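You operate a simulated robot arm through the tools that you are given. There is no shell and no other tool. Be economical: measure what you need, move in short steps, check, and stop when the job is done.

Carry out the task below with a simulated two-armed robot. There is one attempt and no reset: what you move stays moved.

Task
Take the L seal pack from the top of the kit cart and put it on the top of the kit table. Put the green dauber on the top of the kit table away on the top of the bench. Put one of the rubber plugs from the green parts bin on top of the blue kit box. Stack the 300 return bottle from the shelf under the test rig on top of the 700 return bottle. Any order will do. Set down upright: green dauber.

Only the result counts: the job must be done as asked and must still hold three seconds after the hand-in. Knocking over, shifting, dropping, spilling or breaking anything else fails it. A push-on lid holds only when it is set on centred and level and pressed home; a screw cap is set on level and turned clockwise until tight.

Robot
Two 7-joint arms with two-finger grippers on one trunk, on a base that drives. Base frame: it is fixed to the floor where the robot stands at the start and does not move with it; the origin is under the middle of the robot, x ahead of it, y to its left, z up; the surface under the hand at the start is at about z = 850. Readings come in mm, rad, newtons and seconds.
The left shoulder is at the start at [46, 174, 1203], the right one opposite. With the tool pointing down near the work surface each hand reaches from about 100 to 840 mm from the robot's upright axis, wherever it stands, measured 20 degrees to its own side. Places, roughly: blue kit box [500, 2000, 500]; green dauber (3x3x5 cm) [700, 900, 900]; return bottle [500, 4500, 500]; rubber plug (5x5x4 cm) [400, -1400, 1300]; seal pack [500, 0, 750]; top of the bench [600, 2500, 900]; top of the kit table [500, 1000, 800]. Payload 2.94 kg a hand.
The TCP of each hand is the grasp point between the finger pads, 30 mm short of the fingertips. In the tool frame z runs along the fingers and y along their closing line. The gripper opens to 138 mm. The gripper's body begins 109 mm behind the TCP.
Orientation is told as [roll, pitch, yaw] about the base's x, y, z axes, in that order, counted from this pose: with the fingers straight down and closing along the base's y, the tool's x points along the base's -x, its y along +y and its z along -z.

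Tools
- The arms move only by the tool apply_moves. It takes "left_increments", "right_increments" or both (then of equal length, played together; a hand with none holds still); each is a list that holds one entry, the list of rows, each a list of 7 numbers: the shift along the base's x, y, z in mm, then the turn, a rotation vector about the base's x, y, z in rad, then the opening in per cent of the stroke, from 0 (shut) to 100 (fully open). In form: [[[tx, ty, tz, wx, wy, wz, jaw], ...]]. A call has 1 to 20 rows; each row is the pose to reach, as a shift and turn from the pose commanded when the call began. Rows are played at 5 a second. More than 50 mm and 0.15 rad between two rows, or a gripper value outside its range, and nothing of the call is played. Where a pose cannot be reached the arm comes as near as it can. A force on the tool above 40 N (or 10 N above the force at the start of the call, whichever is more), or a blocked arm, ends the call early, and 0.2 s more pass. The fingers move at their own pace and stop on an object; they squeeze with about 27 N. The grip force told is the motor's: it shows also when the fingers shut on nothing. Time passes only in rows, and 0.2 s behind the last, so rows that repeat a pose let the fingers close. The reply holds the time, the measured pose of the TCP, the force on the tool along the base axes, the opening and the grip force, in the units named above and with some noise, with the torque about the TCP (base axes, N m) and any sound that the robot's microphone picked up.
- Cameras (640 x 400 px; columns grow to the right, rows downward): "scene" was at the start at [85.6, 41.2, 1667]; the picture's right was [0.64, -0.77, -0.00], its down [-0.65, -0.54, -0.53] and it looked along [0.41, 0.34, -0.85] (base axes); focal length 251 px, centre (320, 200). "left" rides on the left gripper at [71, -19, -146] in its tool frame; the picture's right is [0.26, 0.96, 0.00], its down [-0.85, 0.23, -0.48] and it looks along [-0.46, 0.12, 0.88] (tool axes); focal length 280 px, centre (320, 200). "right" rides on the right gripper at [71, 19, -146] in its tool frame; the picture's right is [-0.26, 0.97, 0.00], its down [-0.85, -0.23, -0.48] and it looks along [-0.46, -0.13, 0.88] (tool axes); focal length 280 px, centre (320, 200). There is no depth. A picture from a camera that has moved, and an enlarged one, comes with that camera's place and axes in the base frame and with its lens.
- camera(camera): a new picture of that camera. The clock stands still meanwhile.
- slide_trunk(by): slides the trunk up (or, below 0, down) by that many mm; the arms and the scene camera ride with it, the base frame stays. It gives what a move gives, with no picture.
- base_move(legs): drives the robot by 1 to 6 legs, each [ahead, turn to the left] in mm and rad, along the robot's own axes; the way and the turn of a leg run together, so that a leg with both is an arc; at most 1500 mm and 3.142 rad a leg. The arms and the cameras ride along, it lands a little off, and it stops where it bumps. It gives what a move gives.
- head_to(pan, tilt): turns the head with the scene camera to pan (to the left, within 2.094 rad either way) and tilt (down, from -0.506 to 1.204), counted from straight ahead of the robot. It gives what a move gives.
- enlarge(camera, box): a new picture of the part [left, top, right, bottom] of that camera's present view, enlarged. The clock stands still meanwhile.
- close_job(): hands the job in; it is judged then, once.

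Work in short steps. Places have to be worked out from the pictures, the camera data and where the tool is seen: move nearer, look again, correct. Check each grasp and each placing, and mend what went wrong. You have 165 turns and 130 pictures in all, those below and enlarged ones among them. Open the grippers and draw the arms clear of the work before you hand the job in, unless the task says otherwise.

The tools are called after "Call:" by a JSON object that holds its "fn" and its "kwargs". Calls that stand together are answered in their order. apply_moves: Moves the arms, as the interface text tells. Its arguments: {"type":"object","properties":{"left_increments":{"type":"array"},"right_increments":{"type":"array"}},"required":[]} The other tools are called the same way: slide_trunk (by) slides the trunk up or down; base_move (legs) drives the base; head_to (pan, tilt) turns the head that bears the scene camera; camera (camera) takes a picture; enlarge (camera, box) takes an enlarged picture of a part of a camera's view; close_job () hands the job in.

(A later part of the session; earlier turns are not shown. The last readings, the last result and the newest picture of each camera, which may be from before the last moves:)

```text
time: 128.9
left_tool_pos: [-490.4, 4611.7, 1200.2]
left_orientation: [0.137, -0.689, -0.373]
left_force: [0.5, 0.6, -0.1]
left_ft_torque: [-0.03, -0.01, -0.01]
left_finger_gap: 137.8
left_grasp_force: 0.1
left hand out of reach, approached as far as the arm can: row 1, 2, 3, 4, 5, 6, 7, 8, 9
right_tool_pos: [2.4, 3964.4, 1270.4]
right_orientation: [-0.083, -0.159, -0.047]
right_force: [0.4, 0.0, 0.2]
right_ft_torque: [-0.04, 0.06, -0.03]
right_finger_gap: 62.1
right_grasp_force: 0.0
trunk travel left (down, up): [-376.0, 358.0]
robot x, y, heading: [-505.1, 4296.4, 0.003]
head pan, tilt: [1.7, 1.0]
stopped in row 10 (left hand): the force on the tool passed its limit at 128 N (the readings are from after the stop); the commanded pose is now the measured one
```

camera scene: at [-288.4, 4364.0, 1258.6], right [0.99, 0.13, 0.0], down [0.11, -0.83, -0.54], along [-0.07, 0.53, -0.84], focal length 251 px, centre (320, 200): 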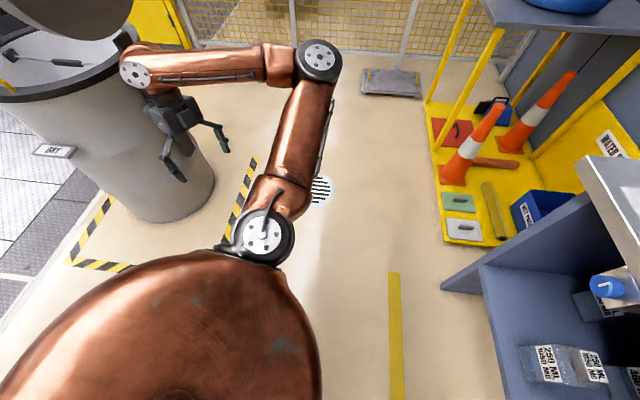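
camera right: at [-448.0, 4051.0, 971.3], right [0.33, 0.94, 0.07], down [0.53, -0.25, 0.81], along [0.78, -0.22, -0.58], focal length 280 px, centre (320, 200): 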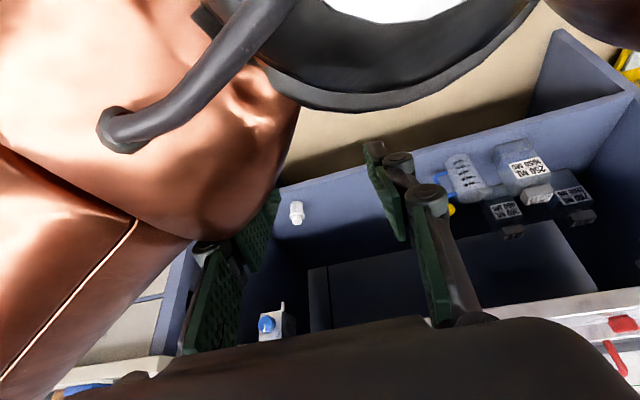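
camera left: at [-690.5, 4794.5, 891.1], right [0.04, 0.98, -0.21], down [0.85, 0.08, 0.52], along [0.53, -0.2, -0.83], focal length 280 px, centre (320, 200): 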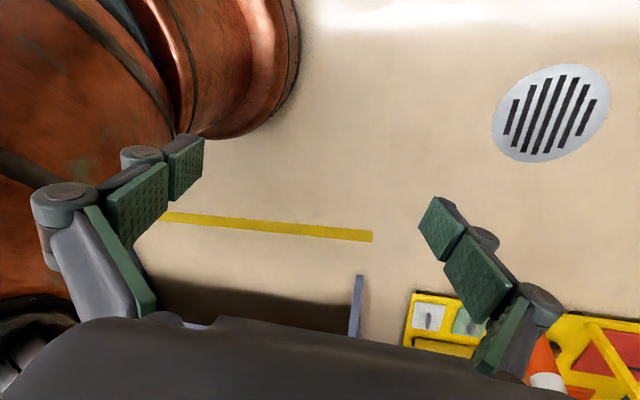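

The left arm is stuck in a bad fold and touched its own body. I look at it.

Call:
{"fn": "head_to", "kwargs": {"pan": 1.5, "tilt": 0.9}}

Call:
{"fn": "camera", "kwargs": {"camera": "scene"}}

Call:
{"fn": "camera", "kwargs": {"camera": "left"}}

```text
time: 129.7
left_tool_pos: [-491.1, 4609.3, 1200.7]
left_orientation: [0.14, -0.688, -0.375]
left_force: [0.6, 0.1, 0.1]
left_ft_torque: [-0.01, -0.03, 0.01]
left_finger_gap: 137.8
left_grasp_force: 0.2
right_tool_pos: [1.3, 3961.4, 1271.8]
right_orientation: [-0.083, -0.161, -0.048]
right_force: [-0.6, -0.2, 0.1]
right_ft_torque: [0.02, -0.01, 0.01]
right_finger_gap: 62.1
right_grasp_force: 0.1
trunk travel left (down, up): [-376.0, 358.0]
robot x, y, heading: [-507.6, 4297.3, 0.009]
head pan, tilt: [1.499, 0.901]
```

```text
77 pictures are left
camera scene: at [-470.8, 4367.6, 1676.1], right [1.0, -0.07, 0.0], down [-0.05, -0.78, -0.62], along [0.04, 0.62, -0.78], focal length 251 px, centre (320, 200)
```

scene: 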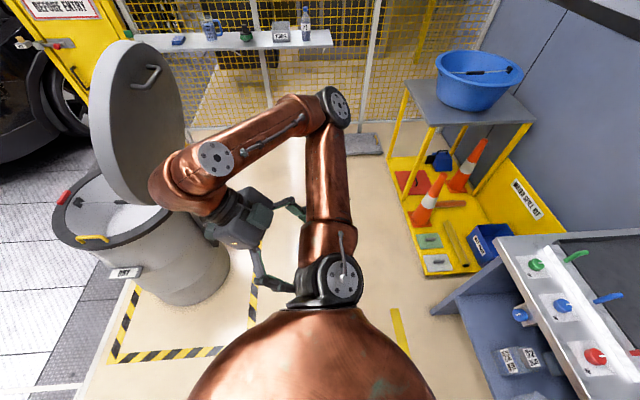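

```text
76 pictures are left
camera left: at [-640.5, 4627.3, 1265.5], right [0.08, 0.99, -0.06], down [0.37, 0.03, 0.93], along [0.93, -0.1, -0.37], focal length 280 px, centre (320, 200)
```

left: 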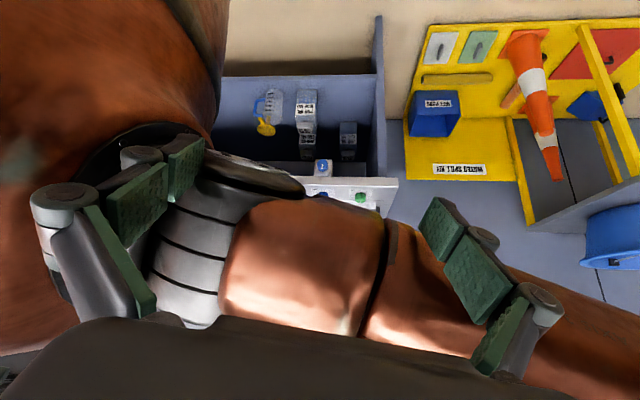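

I undo the inward motion: back out to (-500, 4740, 1085) and further outward.

Call:
{"fn": "apply_moves", "kwargs": {"left_increments": [[[-5, 20, -20, 0, 0, -0.02, 100], [-10, 45, -40, 0, 0, -0.05, 100], [-12, 70, -65, 0, 0, -0.08, 100], [-12, 95, -90, 0, 0.03, -0.1, 100], [-12, 125, -110, 0, 0.06, -0.1, 100], [-5, 155, -110, 0, 0.1, -0.1, 100], [5, 185, -110, 0, 0.15, -0.05, 100], [25, 210, -100, 0, 0.2, 0, 100], [50, 230, -90, 0, 0.25, 0.05, 100]]]}}

Call:
{"fn": "camera", "kwargs": {"camera": "scene"}}

```text
time: 131.7
left_tool_pos: [-440.9, 4841.2, 1110.9]
left_orientation: [0.045, -0.452, -0.273]
left_force: [0.3, 0.2, -0.3]
left_ft_torque: [-0.02, 0.04, 0.0]
left_finger_gap: 137.9
left_grasp_force: 0.1
left hand out of reach, approached as far as the arm can: row 1, 2, 3, 4
right_tool_pos: [1.7, 3960.8, 1271.4]
right_orientation: [-0.081, -0.161, -0.047]
right_force: [0.3, 0.2, -0.3]
right_ft_torque: [-0.02, 0.02, 0.03]
right_finger_gap: 62.1
right_grasp_force: 0.0
trunk travel left (down, up): [-376.0, 358.0]
robot x, y, heading: [-505.9, 4293.4, 0.008]
head pan, tilt: [1.499, 0.901]
```

```text
75 pictures are left
camera scene: at [-469.1, 4368.1, 1676.0], right [1.0, -0.07, 0.0], down [-0.05, -0.78, -0.62], along [0.04, 0.62, -0.78], focal length 251 px, centre (320, 200)
```

scene: 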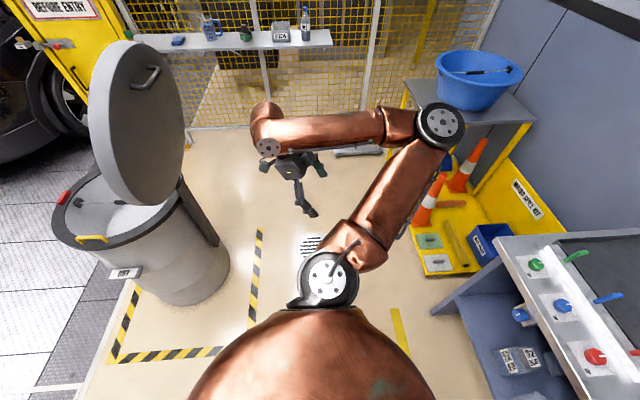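

The arm is unfolding. I continue forward to the natural posture.

Call:
{"fn": "apply_moves", "kwargs": {"left_increments": [[[45, 0, 0, 0, 0, 0.03, 100], [90, 0, 0, 0, 0, 0.06, 100], [135, -10, 0, 0, 0, 0.09, 100], [180, -25, 0, 0, 0, 0.12, 100], [225, -45, 0, 0, 0, 0.15, 100], [270, -65, 0, 0, 0, 0.18, 100], [315, -85, 0, 0, 0, 0.21, 100], [355, -110, 0, 0, 0, 0.24, 100], [395, -140, 0, 0, 0, 0.27, 100], [435, -170, 0, 0, -0.05, 0.27, 100], [475, -200, 0, 0, -0.1, 0.27, 100], [515, -230, 0, 0, -0.15, 0.27, 100]]]}}

```text
time: 134.2
left_tool_pos: [76.6, 4606.7, 1111.4]
left_orientation: [0.071, -0.599, -0.015]
left_force: [-0.3, -0.9, 0.4]
left_ft_torque: [0.05, 0.03, 0.02]
left_finger_gap: 137.8
left_grasp_force: 0.1
left hand out of reach, approached as far as the arm can: row 2, 3, 4, 5, 6, 7, 8
right_tool_pos: [2.7, 3958.4, 1270.0]
right_orientation: [-0.081, -0.157, -0.05]
right_force: [0.3, -0.6, -0.1]
right_ft_torque: [0.08, 0.05, 0.03]
right_finger_gap: 62.1
right_grasp_force: 0.0
trunk travel left (down, up): [-376.0, 358.0]
robot x, y, heading: [-506.2, 4299.7, 0.007]
head pan, tilt: [1.499, 0.901]
```

Good pose. I lower the trunk now with the hands well forward.

Call:
{"fn": "slide_trunk", "kwargs": {"by": -370}}

Call:
{"fn": "camera", "kwargs": {"camera": "left"}}

```text
time: 137.8
left_tool_pos: [129.0, 4611.2, 598.2]
left_orientation: [0.065, -0.301, -0.014]
left_force: [-0.7, 0.4, -0.4]
left_ft_torque: [-0.01, -0.06, 0.04]
left_finger_gap: 137.7
left_grasp_force: 0.1
right_tool_pos: [8.4, 3961.3, 900.5]
right_orientation: [-0.083, -0.151, -0.05]
right_force: [0.1, 0.1, -1.0]
right_ft_torque: [-0.04, -0.09, -0.03]
right_finger_gap: 61.9
right_grasp_force: 0.1
trunk travel left (down, up): [-6.0, 728.0]
robot x, y, heading: [-505.0, 4298.7, 0.004]
head pan, tilt: [1.499, 0.901]
```

```text
74 pictures are left
camera left: at [19.0, 4584.1, 713.6], right [-0.26, 0.97, -0.02], down [0.67, 0.19, 0.72], along [0.7, 0.17, -0.69], focal length 280 px, centre (320, 200)
```

left: 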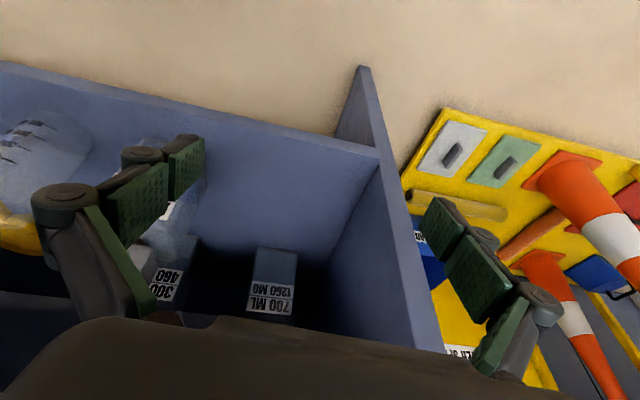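

The 700 bottle (700 ML, 1260 MG) is at about (540, 4612) and the 300 at about (540, 4424). I move the left hand lower-right and tilt it flatter to view them from the front.

Call:
{"fn": "apply_moves", "kwargs": {"left_increments": [[[-10, -25, 8, 0, -0.12, 0, 60], [-20, -50, 16, 0, -0.24, 0, 60], [-30, -75, 24, 0, -0.36, 0, 60], [-30, -100, 32, 0, -0.48, 0, 60], [-30, -125, 40, 0, -0.6, 0, 60], [-30, -150, 48, 0, -0.72, 0, 60], [-30, -165, 50, 0, -0.84, 0, 60], [-30, -180, 50, 0, -0.95, 0, 60], [-30, -180, 50, 0, -0.95, 0, 60]]]}}

Call:
{"fn": "camera", "kwargs": {"camera": "left"}}

```text
time: 139.7
left_tool_pos: [248.7, 4564.9, 749.2]
left_orientation: [0.056, -1.091, -0.051]
left_force: [-41.8, 5.4, -55.8]
left_ft_torque: [1.78, -4.51, -2.04]
left_finger_gap: 83.3
left_grasp_force: 0.2
left hand out of reach, approached as far as the arm can: row 1, 2, 3, 4, 5, 6, 7, 8, 9
right_tool_pos: [-12.2, 3962.6, 903.9]
right_orientation: [-0.078, -0.182, -0.048]
right_force: [0.1, -0.2, 1.6]
right_ft_torque: [0.09, -0.09, 0.01]
right_finger_gap: 62.2
right_grasp_force: 0.1
trunk travel left (down, up): [-6.0, 728.0]
robot x, y, heading: [-504.0, 4293.0, 0.008]
head pan, tilt: [1.499, 0.901]
stopped in row 9 (left hand): the force on the tool passed its limit at 53 N (the readings are from after the stop); the commanded pose is now the measured one
```

```text
73 pictures are left
camera left: at [86.3, 4545.8, 752.4], right [-0.12, 0.97, -0.21], down [-0.03, 0.2, 0.98], along [0.99, 0.12, 0.0], focal length 280 px, centre (320, 200)
```

left: 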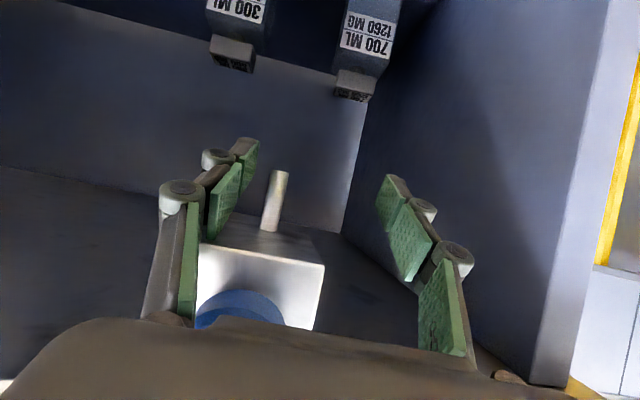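

The hand ran against the valve block under the rig's edge (image is upside down). I back off down and out at once.

Call:
{"fn": "apply_moves", "kwargs": {"left_increments": [[[-5, 0, -15, 0, 0, 0, 60], [-20, 0, -40, 0, 0, 0, 60], [-50, -5, -65, 0, 0, 0, 60], [-90, -10, -80, 0, 0, 0, 60], [-130, -15, -90, 0, 0, 0, 60], [-160, -20, -100, 0, 0, 0, 60]]]}}

Call:
{"fn": "camera", "kwargs": {"camera": "left"}}

```text
time: 140.0
left_tool_pos: [248.2, 4559.0, 748.2]
left_orientation: [0.057, -1.077, -0.075]
left_force: [-48.7, 16.4, -69.4]
left_ft_torque: [2.38, -4.1, -2.5]
left_finger_gap: 75.1
left_grasp_force: 0.0
left hand out of reach, approached as far as the arm can: row 1
right_tool_pos: [-31.5, 3968.3, 906.0]
right_orientation: [-0.061, -0.218, -0.048]
right_force: [1.3, -0.4, -0.7]
right_ft_torque: [0.04, -0.02, -0.01]
right_finger_gap: 62.1
right_grasp_force: 0.0
trunk travel left (down, up): [-6.0, 728.0]
robot x, y, heading: [-506.9, 4294.8, 0.009]
head pan, tilt: [1.499, 0.901]
stopped in row 1 (right hand): the arm was blocked; the commanded pose is now the measured one
```

```text
72 pictures are left
camera left: at [85.6, 4544.2, 754.7], right [-0.1, 0.97, -0.2], down [-0.01, 0.2, 0.98], along [0.99, 0.1, -0.01], focal length 280 px, centre (320, 200)
```

left: 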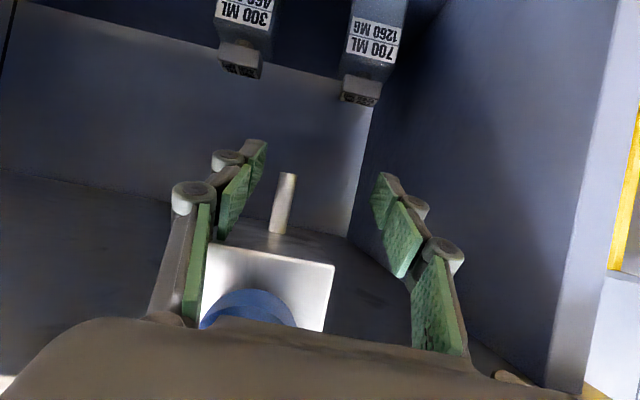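

I pull the whole robot back to take the hand off the valve block.

Call:
{"fn": "base_move", "kwargs": {"legs": [[-150, 0]]}}

Call:
{"fn": "camera", "kwargs": {"camera": "left"}}

```text
time: 141.2
left_tool_pos: [224.7, 4533.1, 776.6]
left_orientation: [-0.435, -1.315, -0.016]
left_force: [6.0, -2.0, -38.6]
left_ft_torque: [-1.43, 1.5, -0.81]
left_finger_gap: 94.3
left_grasp_force: 2.0
right_tool_pos: [-153.7, 4045.4, 780.0]
right_orientation: [0.123, -0.13, -0.298]
right_force: [108.0, -34.9, 21.0]
right_ft_torque: [0.72, 4.87, 4.42]
right_finger_gap: 63.3
right_grasp_force: 1.3
trunk travel left (down, up): [-6.0, 728.0]
robot x, y, heading: [-668.3, 4312.1, 0.124]
head pan, tilt: [1.499, 0.901]
stopped in leg 1: the robot was blocked; the commanded pose is now the measured one
```

```text
71 pictures are left
camera left: at [72.3, 4579.4, 742.8], right [0.34, 0.87, -0.36], down [-0.1, 0.41, 0.91], along [0.93, -0.27, 0.23], focal length 280 px, centre (320, 200)
```

left: 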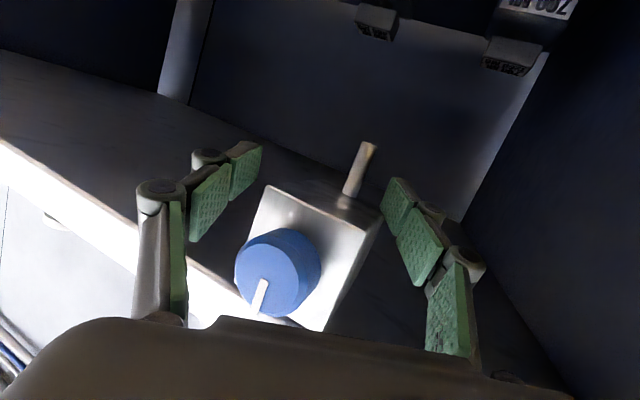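

The hand did not follow. I look at the whole arm with the scene camera.

Call:
{"fn": "head_to", "kwargs": {"pan": 0.45, "tilt": 0.95}}

Call:
{"fn": "camera", "kwargs": {"camera": "scene"}}

```text
time: 142.5
left_tool_pos: [176.4, 4544.0, 837.4]
left_orientation: [-0.475, -1.387, -0.025]
left_force: [-1.4, -3.0, -109.6]
left_ft_torque: [-3.93, 2.6, 1.84]
left_finger_gap: 83.1
left_grasp_force: 0.0
right_tool_pos: [-193.7, 4064.1, 794.7]
right_orientation: [0.187, -0.229, -0.278]
right_force: [0.6, -0.6, -1.0]
right_ft_torque: [0.0, 0.03, 0.02]
right_finger_gap: 62.2
right_grasp_force: 0.1
trunk travel left (down, up): [-6.0, 728.0]
robot x, y, heading: [-636.7, 4356.7, 0.107]
head pan, tilt: [0.45, 0.949]
```

```text
70 pictures are left
camera scene: at [-57.0, 4451.7, 1212.6], right [0.53, -0.85, -0.06], down [-0.76, -0.44, -0.47], along [0.37, 0.3, -0.88], focal length 251 px, centre (320, 200)
```

scene: 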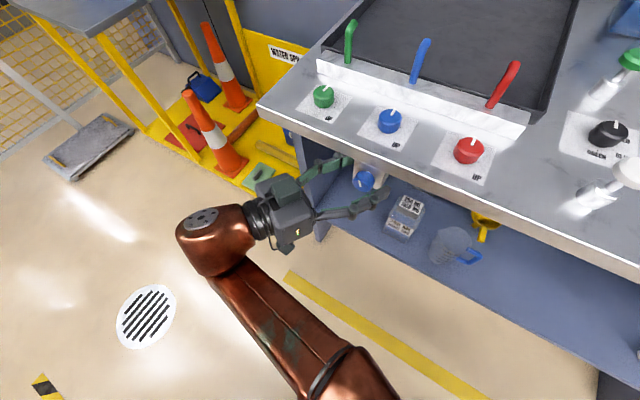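

The left hand is pressing up under the edge. I bring it down and out.

Call:
{"fn": "apply_moves", "kwargs": {"left_increments": [[[-5, 0, -20, 0, 0, 0, 100], [-10, 0, -45, 0, 0, 0, 100], [-25, 0, -75, 0, 0, 0, 100], [-50, 0, -105, 0, 0, 0, 100], [-80, 0, -125, 0, 0, 0, 100], [-110, 0, -130, 0, 0, 0, 100]]]}}

Call:
{"fn": "camera", "kwargs": {"camera": "scene"}}

```text
time: 142.8
left_tool_pos: [172.8, 4534.6, 839.7]
left_orientation: [-0.959, -1.408, 0.319]
left_force: [-38.6, -21.4, -102.9]
left_ft_torque: [-3.94, 3.48, 2.21]
left_finger_gap: 116.9
left_grasp_force: 0.0
left hand out of reach, approached as far as the arm can: row 1
right_tool_pos: [-192.1, 4080.7, 805.3]
right_orientation: [0.256, -0.332, -0.231]
right_force: [33.5, -2.2, -3.1]
right_ft_torque: [-0.2, 1.29, -1.05]
right_finger_gap: 61.6
right_grasp_force: 0.0
trunk travel left (down, up): [-6.0, 728.0]
robot x, y, heading: [-645.1, 4357.7, 0.144]
head pan, tilt: [0.45, 0.949]
stopped in row 1 (left hand): the arm was blocked; the commanded pose is now the measured one
```

```text
69 pictures are left
camera scene: at [-23.4, 4474.2, 1196.1], right [0.55, -0.83, -0.08], down [-0.77, -0.47, -0.44], along [0.33, 0.3, -0.89], focal length 251 px, centre (320, 200)
```

scene: 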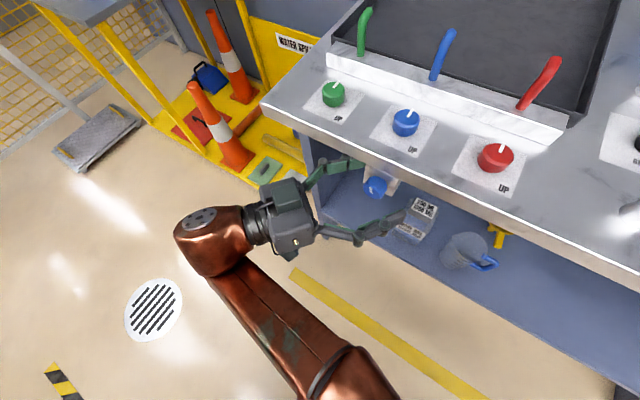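

The upward push is tipping the robot forward. I drive back to slip the fingers out from under the edge.

Call:
{"fn": "base_move", "kwargs": {"legs": [[-150, 0]]}}

Call:
{"fn": "camera", "kwargs": {"camera": "scene"}}

```text
time: 143.5
left_tool_pos: [169.5, 4532.0, 837.9]
left_orientation: [-0.562, -1.38, -0.099]
left_force: [12.2, -1.4, -89.3]
left_ft_torque: [-6.16, 2.79, -1.18]
left_finger_gap: 130.7
left_grasp_force: 0.0
right_tool_pos: [-241.7, 4069.9, 892.0]
right_orientation: [0.656, -0.433, -0.577]
right_force: [86.5, -68.5, 65.3]
right_ft_torque: [-4.08, -3.96, 0.96]
right_finger_gap: 63.2
right_grasp_force: 0.9
trunk travel left (down, up): [-6.0, 728.0]
robot x, y, heading: [-664.0, 4350.7, 0.138]
head pan, tilt: [0.45, 0.949]
stopped in leg 1: the force on the tool passed its limit at 61 N (the readings are from after the stop); the commanded pose is now the measured one
```

```text
68 pictures are left
camera scene: at [-20.0, 4470.3, 1187.9], right [0.54, -0.83, -0.09], down [-0.78, -0.46, -0.42], along [0.31, 0.3, -0.9], focal length 251 px, centre (320, 200)
```

scene: 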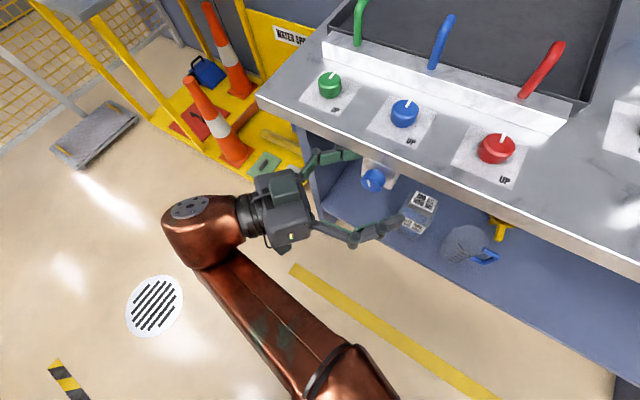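

The right hand is jammed against its own arm too. I push it forward and outward first.

Call:
{"fn": "apply_moves", "kwargs": {"right_increments": [[[25, -10, 0, 0, 0, 0, 45], [55, -25, 0, -0.05, 0.05, 0.05, 45], [90, -40, 0, -0.1, 0.1, 0.1, 45], [125, -55, 0, -0.15, 0.15, 0.15, 45], [160, -70, 0, -0.2, 0.2, 0.2, 45], [195, -85, 0, -0.25, 0.25, 0.25, 45]]], "left_increments": [[[-5, 0, -10, 0, 0, 0, 100], [-10, 0, -20, 0, 0, 0, 100], [-20, 0, -35, 0, 0, 0, 100], [-30, 0, -50, 0, 0, 0, 100], [-40, 0, -65, 0, 0, 0, 100], [-50, 0, -80, 0, 0, 0, 100]]]}}

```text
time: 143.8
left_tool_pos: [168.6, 4534.0, 834.6]
left_orientation: [-0.305, -1.356, -0.356]
left_force: [-7.0, -1.4, -83.3]
left_ft_torque: [-6.09, 2.7, 0.26]
left_finger_gap: 130.6
left_grasp_force: 0.0
left hand out of reach, approached as far as the arm can: row 1
right_tool_pos: [-293.0, 4076.9, 922.2]
right_orientation: [0.681, -0.311, -0.599]
right_force: [-0.2, -0.1, -0.5]
right_ft_torque: [0.08, -0.04, 0.02]
right_finger_gap: 62.1
right_grasp_force: 0.0
right hand out of reach, approached as far as the arm can: row 1
trunk travel left (down, up): [-6.0, 728.0]
robot x, y, heading: [-684.1, 4345.4, 0.125]
head pan, tilt: [0.45, 0.949]
stopped in row 1 (right hand): the force on the tool passed its limit at 143 N (the readings are from after the stop); the commanded pose is now the measured one
```

The right hand is free of force now. I try the left alone with firm downward and backward steps.

Call:
{"fn": "apply_moves", "kwargs": {"left_increments": [[[0, 0, -48, 0, 0, 0, 100], [-15, 0, -92, 0, 0, 0, 100], [-40, 0, -130, 0, 0, 0, 100], [-75, 0, -160, 0, 0, 0, 100], [-115, 0, -180, 0, 0, 0, 100]]]}}

Call:
{"fn": "camera", "kwargs": {"camera": "scene"}}

```text
time: 144.1
left_tool_pos: [170.6, 4544.7, 828.1]
left_orientation: [0.069, -1.296, -0.719]
left_force: [-9.4, -9.0, -49.0]
left_ft_torque: [-3.03, 1.38, 0.56]
left_finger_gap: 123.2
left_grasp_force: 0.1
left hand out of reach, approached as far as the arm can: row 1
right_tool_pos: [-333.3, 4092.4, 947.7]
right_orientation: [0.653, -0.21, -0.53]
right_force: [0.2, -0.9, -0.5]
right_ft_torque: [0.11, -0.02, 0.1]
right_finger_gap: 62.0
right_grasp_force: 0.0
trunk travel left (down, up): [-6.0, 728.0]
robot x, y, heading: [-717.4, 4338.3, 0.129]
head pan, tilt: [0.45, 0.949]
stopped in row 1 (right hand): the arm was blocked; the commanded pose is now the measured one
```

```text
67 pictures are left
camera scene: at [7.3, 4466.3, 1149.5], right [0.53, -0.84, -0.12], down [-0.81, -0.47, -0.36], along [0.25, 0.29, -0.93], focal length 251 px, centre (320, 200)
```

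scene: 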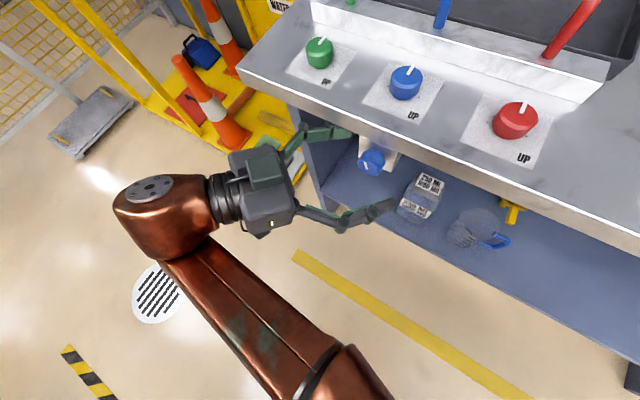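

The robot is tipping forward more. I drive the base forward under its weight to right it.

Call:
{"fn": "base_move", "kwargs": {"legs": [[120, 0]]}}

Call:
{"fn": "camera", "kwargs": {"camera": "scene"}}

```text
time: 144.8
left_tool_pos: [157.6, 4570.7, 798.5]
left_orientation: [0.594, -1.05, -1.234]
left_force: [-0.2, -0.2, 1.2]
left_ft_torque: [0.15, 0.07, 0.08]
left_finger_gap: 138.5
left_grasp_force: 0.1
right_tool_pos: [-451.4, 4063.9, 953.5]
right_orientation: [0.763, -0.093, -0.418]
right_force: [2.9, -2.0, 3.3]
right_ft_torque: [0.04, 0.36, 0.31]
right_finger_gap: 61.9
right_grasp_force: 0.0
trunk travel left (down, up): [-6.0, 728.0]
robot x, y, heading: [-807.3, 4319.6, 0.138]
head pan, tilt: [0.45, 0.949]
stopped in leg 1: the robot was blocked; the commanded pose is now the measured one
```

```text
66 pictures are left
camera scene: at [38.4, 4467.3, 1078.0], right [0.53, -0.83, -0.17], down [-0.84, -0.48, -0.26], along [0.14, 0.28, -0.95], focal length 251 px, centre (320, 200)
```

scene: 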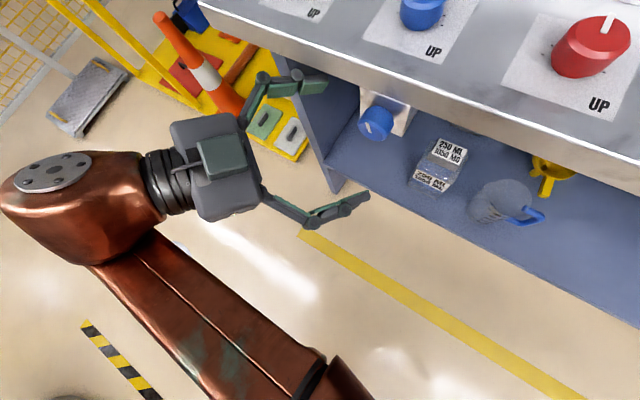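

The hand is free now, yet the robot still leans. I raise the trunk at once to bring the weight back.

Call:
{"fn": "slide_trunk", "kwargs": {"by": 370}}

Call:
{"fn": "camera", "kwargs": {"camera": "scene"}}

```text
time: 145.2
left_tool_pos: [137.8, 4595.8, 821.4]
left_orientation: [0.819, -0.884, -1.454]
left_force: [-1.3, 0.8, 1.8]
left_ft_torque: [0.01, 0.03, -0.06]
left_finger_gap: 139.0
left_grasp_force: 0.1
right_tool_pos: [-539.1, 4027.1, 914.5]
right_orientation: [0.804, -0.13, -0.351]
right_force: [0.8, -19.8, -3.8]
right_ft_torque: [1.93, -0.19, 1.18]
right_finger_gap: 62.1
right_grasp_force: 0.1
trunk travel left (down, up): [-7.0, 727.0]
robot x, y, heading: [-816.4, 4318.7, 0.162]
head pan, tilt: [0.45, 0.949]
stopped: the arm was blocked; the commanded pose is now the measured one
```

```text
65 pictures are left
camera scene: at [27.3, 4480.7, 1078.5], right [0.54, -0.82, -0.17], down [-0.83, -0.49, -0.26], along [0.13, 0.28, -0.95], focal length 251 px, centre (320, 200)
```

scene: 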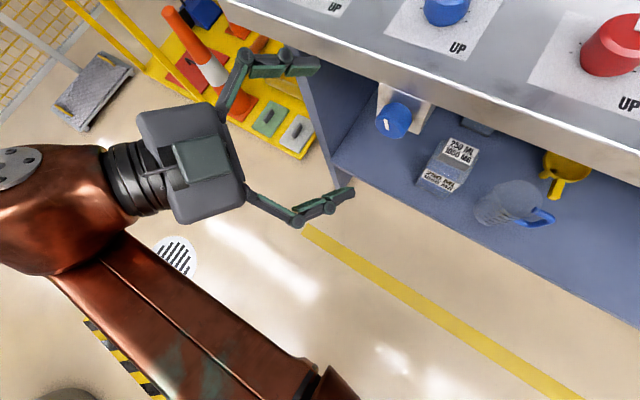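

The fall has stopped at this lean. I look toward the right arm and ahead to see what is touching.

Call:
{"fn": "head_to", "kwargs": {"pan": -0.6, "tilt": 0.6}}

Call:
{"fn": "camera", "kwargs": {"camera": "scene"}}

Call:
{"fn": "camera", "kwargs": {"camera": "right"}}

```text
time: 146.5
left_tool_pos: [-244.1, 4466.0, 1107.6]
left_orientation: [1.42, -0.93, -1.95]
left_force: [-2.3, -3.5, 3.2]
left_ft_torque: [0.23, 0.31, 0.54]
left_finger_gap: 137.9
left_grasp_force: 0.0
right_tool_pos: [-915.2, 4006.7, 923.3]
right_orientation: [1.052, -0.51, -0.58]
right_force: [-5.5, 1.9, -6.6]
right_ft_torque: [0.33, -0.87, -0.38]
right_finger_gap: 62.3
right_grasp_force: 0.2
trunk travel left (down, up): [-7.0, 727.0]
robot x, y, heading: [-818.3, 4290.7, 0.089]
head pan, tilt: [-0.6, 0.6]
```

```text
64 pictures are left
camera scene: at [-442.9, 4265.0, 1313.0], right [-0.49, -0.87, -0.03], down [-0.46, 0.29, -0.84], along [0.74, -0.4, -0.54], focal length 251 px, centre (320, 200)
```

scene: 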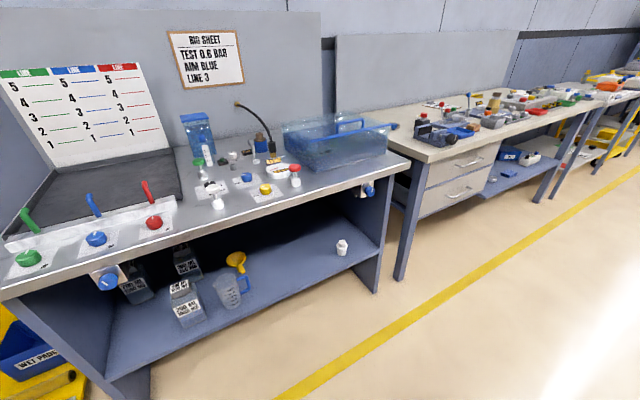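

```text
63 pictures are left
camera right: at [-1067.1, 3965.9, 966.6], right [0.11, 0.5, 0.86], down [0.32, -0.84, 0.45], along [0.94, 0.22, -0.25], focal length 280 px, centre (320, 200)
```

right: 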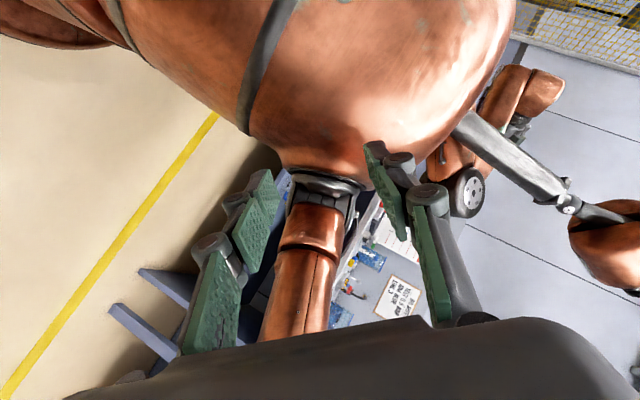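

The robot is upright again and the rig is intact. I raise the trunk to regain stability.

Call:
{"fn": "slide_trunk", "kwargs": {"by": 300}}

```text
time: 146.8
left_tool_pos: [-149.9, 4558.8, 1039.2]
left_orientation: [1.27, -1.021, -1.721]
left_force: [0.2, 2.0, -2.5]
left_ft_torque: [-0.2, -0.25, -0.28]
left_finger_gap: 137.1
left_grasp_force: 0.0
right_tool_pos: [-786.6, 4035.9, 945.3]
right_orientation: [0.954, -0.403, -0.44]
right_force: [-0.2, 0.3, 2.4]
right_ft_torque: [-0.25, 0.17, -0.09]
right_finger_gap: 62.0
right_grasp_force: 0.1
trunk travel left (down, up): [-10.0, 724.0]
robot x, y, heading: [-816.6, 4293.1, 0.143]
head pan, tilt: [-0.6, 0.6]
stopped: the arm was blocked; the commanded pose is now the measured one
```

It is still rocking. I let it settle with head turns, then retry.

Call:
{"fn": "head_to", "kwargs": {"pan": 0.6, "tilt": 0.6}}

Call:
{"fn": "head_to", "kwargs": {"pan": 0.0, "tilt": 0.9}}

Call:
{"fn": "slide_trunk", "kwargs": {"by": 300}}

Call:
{"fn": "camera", "kwargs": {"camera": "scene"}}

```text
time: 148.2
left_tool_pos: [-154.7, 4532.2, 1055.7]
left_orientation: [1.283, -0.985, -1.756]
left_force: [0.3, -1.1, -0.6]
left_ft_torque: [0.0, 0.01, -0.01]
left_finger_gap: 137.8
left_grasp_force: 0.1
right_tool_pos: [-802.0, 4019.7, 941.6]
right_orientation: [0.982, -0.42, -0.449]
right_force: [-1.5, -1.1, 0.1]
right_ft_torque: [-0.04, -0.01, -0.03]
right_finger_gap: 62.0
right_grasp_force: 0.1
trunk travel left (down, up): [-10.0, 724.0]
robot x, y, heading: [-816.4, 4292.9, 0.145]
head pan, tilt: [0.6, 0.6]
```

```text
time: 149.2
left_tool_pos: [-207.8, 4526.5, 1076.7]
left_orientation: [1.398, -0.978, -1.86]
left_force: [0.0, -0.2, 0.4]
left_ft_torque: [0.02, 0.05, -0.03]
left_finger_gap: 137.8
left_grasp_force: 0.0
right_tool_pos: [-834.6, 4015.4, 937.3]
right_orientation: [1.004, -0.444, -0.459]
right_force: [0.2, -1.1, 0.3]
right_ft_torque: [-0.01, 0.01, 0.01]
right_finger_gap: 62.2
right_grasp_force: 0.2
trunk travel left (down, up): [-10.0, 724.0]
robot x, y, heading: [-818.9, 4294.0, 0.14]
head pan, tilt: [0.0, 0.901]
```

```text
time: 152.2
left_tool_pos: [-201.9, 4532.6, 1368.6]
left_orientation: [1.379, -0.99, -1.833]
left_force: [0.2, -0.5, -0.1]
left_ft_torque: [-0.01, -0.02, 0.0]
left_finger_gap: 138.1
left_grasp_force: 0.0
right_tool_pos: [-827.6, 4014.8, 1239.0]
right_orientation: [0.998, -0.437, -0.458]
right_force: [0.4, 0.6, -0.2]
right_ft_torque: [-0.02, -0.01, 0.03]
right_finger_gap: 61.9
right_grasp_force: 0.1
trunk travel left (down, up): [-310.0, 424.0]
robot x, y, heading: [-817.8, 4292.4, 0.145]
head pan, tilt: [0.0, 0.901]
```

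```text
62 pictures are left
camera scene: at [-678.7, 4310.8, 1609.3], right [0.14, -0.99, 0.0], down [-0.78, -0.11, -0.62], along [0.61, 0.09, -0.78], focal length 251 px, centre (320, 200)
```

scene: 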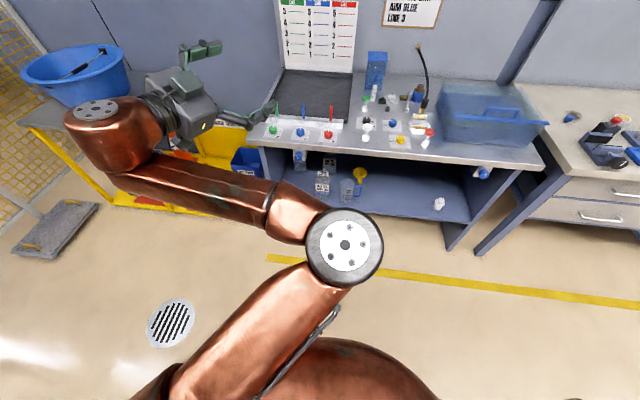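

Robot level and everything on the rig still stands. The left hand already points forward; I rotate it to a clean horizontal grip pose.

Call:
{"fn": "apply_moves", "kwargs": {"left_increments": [[[0, 0, 0, -0.085, 0.05, 0.088, 100], [0, 0, 0, -0.17, 0.1, 0.175, 100], [0, 0, -10, -0.255, 0.15, 0.26, 100], [0, 0, -20, -0.34, 0.2, 0.35, 100], [0, 0, -40, -0.43, 0.255, 0.44, 100], [0, 0, -60, -0.515, 0.307, 0.527, 100], [0, 0, -80, -0.515, 0.307, 0.527, 100], [0, 0, -80, -0.515, 0.307, 0.527, 100]]]}}

```text
time: 154.0
left_tool_pos: [-198.3, 4553.9, 1303.8]
left_orientation: [0.001, -1.271, -0.003]
left_force: [-0.3, -0.2, -0.3]
left_ft_torque: [0.01, 0.01, -0.02]
left_finger_gap: 138.1
left_grasp_force: 0.1
left hand out of reach, approached as far as the arm can: row 5, 6, 7, 8
right_tool_pos: [-828.2, 4015.3, 1238.6]
right_orientation: [0.999, -0.439, -0.459]
right_force: [-0.5, 0.5, 0.6]
right_ft_torque: [0.0, -0.01, 0.0]
right_finger_gap: 61.9
right_grasp_force: 0.1
trunk travel left (down, up): [-310.0, 424.0]
robot x, y, heading: [-818.8, 4291.1, 0.141]
head pan, tilt: [0.0, 0.901]
```

Orientation is right. I lower the left hand in free space, well before the rig, to test the reach.

Call:
{"fn": "apply_moves", "kwargs": {"left_increments": [[[0, 0, -48, 0, 0, 0, 100], [0, 0, -96, 0, 0, 0, 100], [0, 0, -144, 0, 0, 0, 100], [0, 0, -192, 0, 0, 0, 100], [0, 0, -240, 0, 0, 0, 100], [0, 0, -288, 0, 0, 0, 100], [0, 0, -336, 0, 0, 0, 100], [0, 0, -384, 0, 0, 0, 100], [0, 0, -432, 0, 0, 0, 100], [0, 0, -480, 0, 0, 0, 100], [0, 0, -528, 0, 0, 0, 100], [0, 0, -576, 0, 0, 0, 100], [0, 0, -620, 0, 0, 0, 100], [0, 0, -620, 0, 0, 0, 100]]]}}

```text
time: 157.0
left_tool_pos: [-88.5, 4604.1, 862.3]
left_orientation: [-0.058, -0.957, -0.019]
left_force: [-0.8, 0.3, -0.3]
left_ft_torque: [0.0, 0.02, 0.0]
left_finger_gap: 137.8
left_grasp_force: 0.0
left hand out of reach, approached as far as the arm can: row 1, 2, 3, 4, 5, 6, 7, 8, 9, 10, 11, 12, 13, 14
right_tool_pos: [-828.2, 4014.6, 1238.2]
right_orientation: [0.998, -0.439, -0.457]
right_force: [-0.5, 0.2, 0.5]
right_ft_torque: [0.02, -0.02, -0.01]
right_finger_gap: 62.0
right_grasp_force: 0.1
trunk travel left (down, up): [-310.0, 424.0]
robot x, y, heading: [-820.5, 4292.7, 0.141]
head pan, tilt: [0.0, 0.901]
```

Near in, the arm cannot hold the flat pose this low. I test farther out and lower at the present tilt.

Call:
{"fn": "apply_moves", "kwargs": {"left_increments": [[[30, -15, -35, 0, 0, 0, 100], [55, -30, -75, 0, 0, 0, 100], [80, -45, -115, 0, 0, 0, 100], [100, -60, -155, 0, 0, 0, 100], [110, -70, -195, 0, 0, 0, 100], [120, -80, -230, 0, 0, 0, 100], [120, -80, -230, 0, 0, 0, 100]]]}}

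Call:
{"fn": "camera", "kwargs": {"camera": "scene"}}

```text
time: 158.6
left_tool_pos: [23.3, 4515.1, 701.9]
left_orientation: [-0.053, -0.877, -0.027]
left_force: [0.1, -0.5, -0.2]
left_ft_torque: [-0.05, 0.05, 0.0]
left_finger_gap: 138.0
left_grasp_force: 0.1
left hand out of reach, approached as far as the arm can: row 1, 2, 3, 4, 5, 6, 7
right_tool_pos: [-827.9, 4014.5, 1237.9]
right_orientation: [0.999, -0.439, -0.457]
right_force: [-0.8, -0.4, 0.2]
right_ft_torque: [-0.04, 0.06, 0.01]
right_finger_gap: 61.9
right_grasp_force: 0.0
trunk travel left (down, up): [-310.0, 424.0]
robot x, y, heading: [-820.7, 4293.5, 0.146]
head pan, tilt: [0.0, 0.901]
```

```text
61 pictures are left
camera scene: at [-678.3, 4311.3, 1609.4], right [0.14, -0.99, 0.0], down [-0.78, -0.11, -0.62], along [0.61, 0.09, -0.78], focal length 251 px, centre (320, 200)
```

scene: 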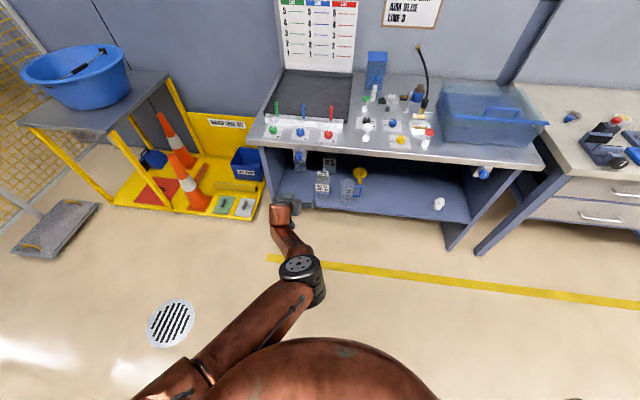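

The arm reaches low when stretched out. I square the heading, then lower the trunk only part-way and watch the tilt.

Call:
{"fn": "base_move", "kwargs": {"legs": [[0, -0.145]]}}

Call:
{"fn": "slide_trunk", "kwargs": {"by": -140}}

Call:
{"fn": "apply_moves", "kwargs": {"left_increments": [[[0, 0, 10, 0, -0.1, 0, 100], [0, 0, 20, 0, -0.2, 0, 100], [0, 0, 30, 0, -0.3, 0, 100], [0, 0, 40, 0, -0.4, 0, 100], [0, 0, 40, 0, -0.4, 0, 100]]]}}

Call:
{"fn": "camera", "kwargs": {"camera": "scene"}}

```text
time: 159.6
left_tool_pos: [46.1, 4390.6, 701.9]
left_orientation: [-0.053, -0.879, -0.172]
left_force: [-0.4, 0.1, -0.6]
left_ft_torque: [-0.02, -0.05, 0.04]
left_finger_gap: 138.0
left_grasp_force: 0.0
right_tool_pos: [-867.9, 4019.2, 1238.5]
right_orientation: [0.999, -0.439, -0.604]
right_force: [-0.4, 0.2, 0.6]
right_ft_torque: [0.02, -0.03, -0.02]
right_finger_gap: 61.9
right_grasp_force: 0.0
trunk travel left (down, up): [-310.0, 424.0]
robot x, y, heading: [-818.3, 4294.5, -0.007]
head pan, tilt: [0.0, 0.901]
```

```text
time: 161.3
left_tool_pos: [33.2, 4388.9, 479.0]
left_orientation: [-0.077, -0.762, -0.158]
left_force: [-1.1, -0.6, 0.1]
left_ft_torque: [-0.01, 0.01, 0.0]
left_finger_gap: 137.8
left_grasp_force: 0.0
right_tool_pos: [-868.2, 4018.3, 1098.1]
right_orientation: [1.0, -0.438, -0.603]
right_force: [0.0, -0.2, -0.2]
right_ft_torque: [-0.01, -0.02, -0.03]
right_finger_gap: 62.1
right_grasp_force: 0.0
trunk travel left (down, up): [-170.0, 564.0]
robot x, y, heading: [-820.8, 4292.6, -0.001]
head pan, tilt: [0.0, 0.901]
```

```text
time: 162.5
left_tool_pos: [81.1, 4364.4, 531.1]
left_orientation: [-0.025, -0.844, -0.2]
left_force: [-0.5, -0.2, -0.4]
left_ft_torque: [0.03, -0.02, 0.0]
left_finger_gap: 138.1
left_grasp_force: 0.1
left hand out of reach, approached as far as the arm can: row 1, 2, 3, 4, 5
right_tool_pos: [-866.9, 4018.7, 1098.6]
right_orientation: [1.0, -0.442, -0.605]
right_force: [0.4, 0.2, 0.0]
right_ft_torque: [0.01, -0.02, 0.0]
right_finger_gap: 62.0
right_grasp_force: 0.1
trunk travel left (down, up): [-170.0, 564.0]
robot x, y, heading: [-821.9, 4294.4, -0.003]
head pan, tilt: [0.0, 0.901]
```

```text
60 pictures are left
camera scene: at [-570.1, 4289.4, 1461.4], right [0.0, -1.0, 0.0], down [-0.78, 0.0, -0.62], along [0.62, 0.0, -0.78], focal length 251 px, centre (320, 200)
```

scene: 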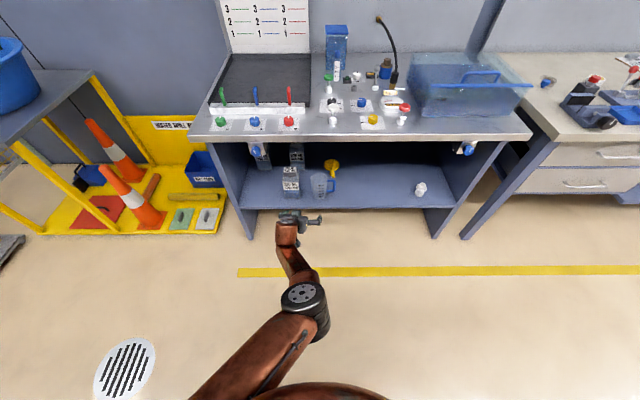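

Stable at this height. I test a flatter hand at the height needed for stacking (z≈660).

Call:
{"fn": "apply_moves", "kwargs": {"left_increments": [[[-20, 10, 30, 0, -0.1, 0.03, 100], [-40, 20, 60, 0, -0.2, 0.07, 100], [-60, 30, 90, 0, -0.3, 0.1, 100], [-80, 40, 120, 0, -0.4, 0.15, 100], [-100, 50, 140, 0, -0.5, 0.2, 100], [-100, 50, 140, 0, -0.5, 0.2, 100], [-100, 50, 140, 0, -0.5, 0.2, 100]]]}}

```text
time: 164.1
left_tool_pos: [130.3, 4486.4, 684.4]
left_orientation: [0.253, -1.07, -0.158]
left_force: [-1.0, -0.9, -0.2]
left_ft_torque: [0.05, 0.0, 0.05]
left_finger_gap: 137.9
left_grasp_force: 0.0
left hand out of reach, approached as far as the arm can: row 1, 2, 3, 4, 5, 6, 7
right_tool_pos: [-867.3, 4016.5, 1097.4]
right_orientation: [1.001, -0.439, -0.606]
right_force: [-0.2, -0.3, -0.6]
right_ft_torque: [0.11, -0.05, 0.07]
right_finger_gap: 62.2
right_grasp_force: 0.1
trunk travel left (down, up): [-170.0, 564.0]
robot x, y, heading: [-819.2, 4290.9, -0.011]
head pan, tilt: [0.0, 0.901]
```

The arm manages a flatter hand only when stretched. I lower the trunk 90 mm more and set a pitch of about -0.9 for the pick, well in front of the rig.

Call:
{"fn": "slide_trunk", "kwargs": {"by": -90}}

Call:
{"fn": "apply_moves", "kwargs": {"left_increments": [[[-10, -10, 15, -0.05, 0.04, 0.03, 100], [-20, -20, 30, -0.1, 0.08, 0.06, 100], [-30, -30, 45, -0.15, 0.12, 0.1, 100], [-40, -40, 55, -0.2, 0.16, 0.13, 100], [-50, -50, 60, -0.25, 0.17, 0.15, 100], [-50, -50, 60, -0.25, 0.17, 0.15, 100]]]}}

Call:
{"fn": "camera", "kwargs": {"camera": "left"}}

```text
time: 165.3
left_tool_pos: [129.7, 4489.6, 540.1]
left_orientation: [0.238, -1.007, -0.14]
left_force: [-0.1, 0.4, 0.6]
left_ft_torque: [-0.01, 0.03, 0.01]
left_finger_gap: 138.1
left_grasp_force: 0.0
right_tool_pos: [-868.5, 4019.1, 1009.3]
right_orientation: [0.999, -0.439, -0.604]
right_force: [0.1, 0.2, 0.4]
right_ft_torque: [0.0, -0.01, -0.01]
right_finger_gap: 62.1
right_grasp_force: 0.1
trunk travel left (down, up): [-80.0, 654.0]
robot x, y, heading: [-816.0, 4294.3, -0.002]
head pan, tilt: [0.0, 0.901]
```

```text
time: 166.7
left_tool_pos: [78.1, 4439.8, 600.2]
left_orientation: [-0.145, -0.811, 0.316]
left_force: [0.7, 0.2, 0.0]
left_ft_torque: [-0.01, -0.02, 0.01]
left_finger_gap: 138.0
left_grasp_force: 0.0
right_tool_pos: [-868.0, 4019.3, 1007.8]
right_orientation: [0.998, -0.438, -0.602]
right_force: [1.1, -0.3, 0.5]
right_ft_torque: [0.01, -0.01, -0.02]
right_finger_gap: 62.0
right_grasp_force: 0.1
trunk travel left (down, up): [-80.0, 654.0]
robot x, y, heading: [-818.4, 4290.7, -0.003]
head pan, tilt: [0.0, 0.901]
```

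```text
59 pictures are left
camera left: at [-68.7, 4393.8, 649.3], right [-0.37, 0.88, -0.29], down [0.16, 0.37, 0.92], along [0.91, 0.29, -0.28], focal length 280 px, centre (320, 200)
```

left: 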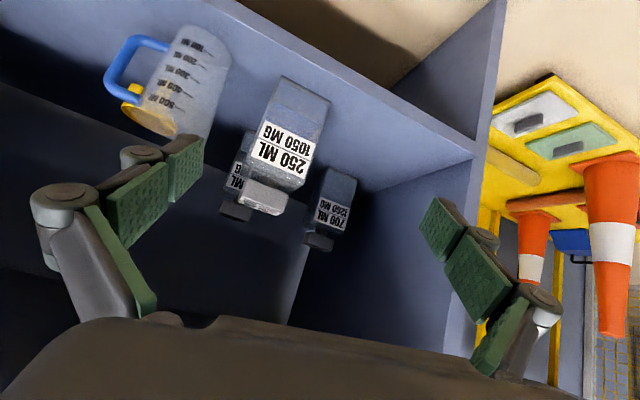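

The left camera now gives good rays: shelf z≈391, 250 bottle x 284–359 at y≈4438, 300 bottle centre about (538, 4425), 700 about (536, 4611), all about 75 mm wide with body tops at about 538. I correct the hand's orientation and check where the elbow lies.

Call:
{"fn": "apply_moves", "kwargs": {"left_increments": [[[0, -4, 0, 0.03, 0, -0.06, 100], [0, -8, 0, 0.06, 0.0, -0.12, 100], [0, -12, 0, 0.09, 0.01, -0.18, 100], [0, -15, 0, 0.114, 0.04, -0.21, 100], [0, -15, 0, 0.114, 0.076, -0.21, 100], [0, -15, 0, 0.114, 0.076, -0.21, 100]]]}}

Call:
{"fn": "camera", "kwargs": {"camera": "scene"}}

```text
time: 168.1
left_tool_pos: [80.0, 4425.3, 597.6]
left_orientation: [0.029, -0.753, -0.02]
left_force: [0.2, 0.0, -0.5]
left_ft_torque: [-0.01, 0.01, -0.01]
left_finger_gap: 137.9
left_grasp_force: 0.0
right_tool_pos: [-868.1, 4018.4, 1007.6]
right_orientation: [0.999, -0.439, -0.603]
right_force: [0.2, 0.6, 1.4]
right_ft_torque: [-0.02, -0.01, -0.01]
right_finger_gap: 62.0
right_grasp_force: 0.0
trunk travel left (down, up): [-80.0, 654.0]
robot x, y, heading: [-822.9, 4294.2, -0.006]
head pan, tilt: [0.0, 0.901]
```

```text
58 pictures are left
camera scene: at [-480.5, 4288.9, 1357.9], right [0.0, -1.0, 0.0], down [-0.78, 0.0, -0.62], along [0.62, 0.0, -0.78], focal length 251 px, centre (320, 200)
```

scene: 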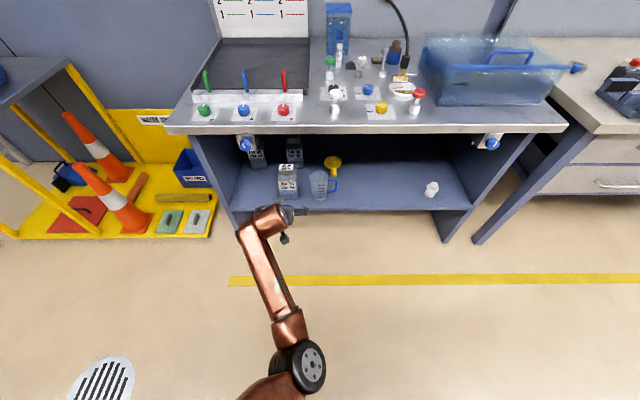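

The elbow sits low, ahead of the body; fine. To keep the forearm under the rig's edge I lower the trunk the rest of the way, with the right arm back as counterweight.

Call:
{"fn": "slide_trunk", "kwargs": {"by": -75}}

Call:
{"fn": "camera", "kwargs": {"camera": "scene"}}

```text
time: 169.3
left_tool_pos: [81.0, 4423.9, 526.4]
left_orientation: [0.03, -0.757, -0.018]
left_force: [0.1, -0.2, 0.6]
left_ft_torque: [-0.05, 0.01, 0.0]
left_finger_gap: 137.9
left_grasp_force: 0.0
right_tool_pos: [-868.5, 4018.2, 933.6]
right_orientation: [0.998, -0.439, -0.605]
right_force: [-0.4, 0.1, -0.1]
right_ft_torque: [0.01, 0.0, -0.03]
right_finger_gap: 62.0
right_grasp_force: 0.2
trunk travel left (down, up): [-5.0, 729.0]
robot x, y, heading: [-820.5, 4294.0, -0.005]
head pan, tilt: [0.0, 0.901]
```

```text
57 pictures are left
camera scene: at [-399.6, 4288.6, 1265.8], right [0.0, -1.0, 0.0], down [-0.78, 0.0, -0.62], along [0.62, 0.0, -0.78], focal length 251 px, centre (320, 200)
```

scene: 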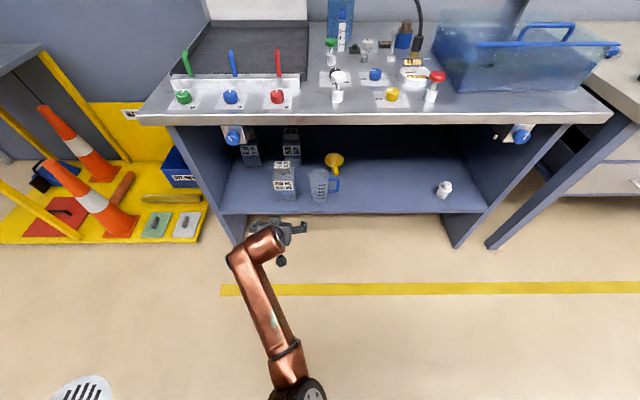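

Level and stable. I raise the hand to z≈562 and drive forward 170 mm, then check the left view.

Call:
{"fn": "apply_moves", "kwargs": {"left_increments": [[[0, 1, 12, -0.02, 0, 0.01, 100], [0, 2, 24, -0.03, 0, 0.01, 100], [0, 2, 36, -0.03, 0, 0.01, 100], [0, 2, 36, -0.03, 0, 0.01, 100]]]}}

Call:
{"fn": "base_move", "kwargs": {"legs": [[170, 0]]}}

Call:
{"fn": "camera", "kwargs": {"camera": "left"}}

```text
time: 170.3
left_tool_pos: [79.8, 4427.0, 560.9]
left_orientation: [-0.009, -0.755, 0.02]
left_force: [-0.6, -0.3, 0.4]
left_ft_torque: [0.0, -0.02, -0.01]
left_finger_gap: 138.1
left_grasp_force: 0.0
right_tool_pos: [-868.4, 4019.1, 932.7]
right_orientation: [1.001, -0.438, -0.603]
right_force: [0.5, -0.5, 1.0]
right_ft_torque: [0.02, -0.03, -0.02]
right_finger_gap: 62.3
right_grasp_force: 0.1
trunk travel left (down, up): [-5.0, 729.0]
robot x, y, heading: [-820.4, 4288.7, -0.003]
head pan, tilt: [0.0, 0.901]
```

```text
time: 171.7
left_tool_pos: [247.3, 4423.5, 569.4]
left_orientation: [-0.013, -0.764, 0.019]
left_force: [-0.6, -0.1, 2.4]
left_ft_torque: [0.06, 0.19, 0.04]
left_finger_gap: 137.9
left_grasp_force: 0.1
right_tool_pos: [-704.2, 4018.7, 933.0]
right_orientation: [1.005, -0.449, -0.608]
right_force: [-0.6, 0.2, 0.1]
right_ft_torque: [-0.03, -0.05, -0.12]
right_finger_gap: 62.1
right_grasp_force: 0.0
trunk travel left (down, up): [-5.0, 729.0]
robot x, y, heading: [-649.1, 4295.7, -0.008]
head pan, tilt: [0.0, 0.901]
```

```text
56 pictures are left
camera left: at [95.3, 4404.4, 625.4], right [-0.2, 0.96, -0.19], down [0.28, 0.24, 0.93], along [0.94, 0.13, -0.32], focal length 280 px, centre (320, 200)
```

left: 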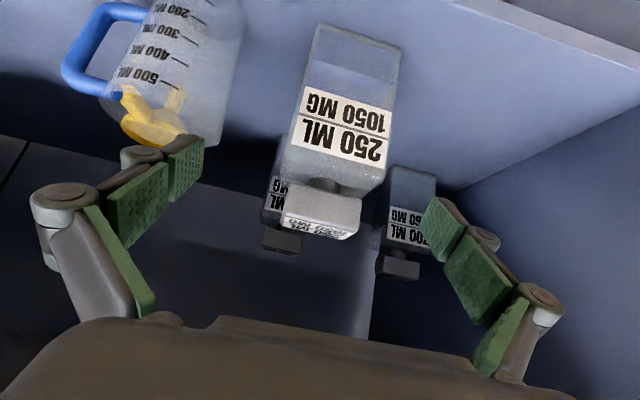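

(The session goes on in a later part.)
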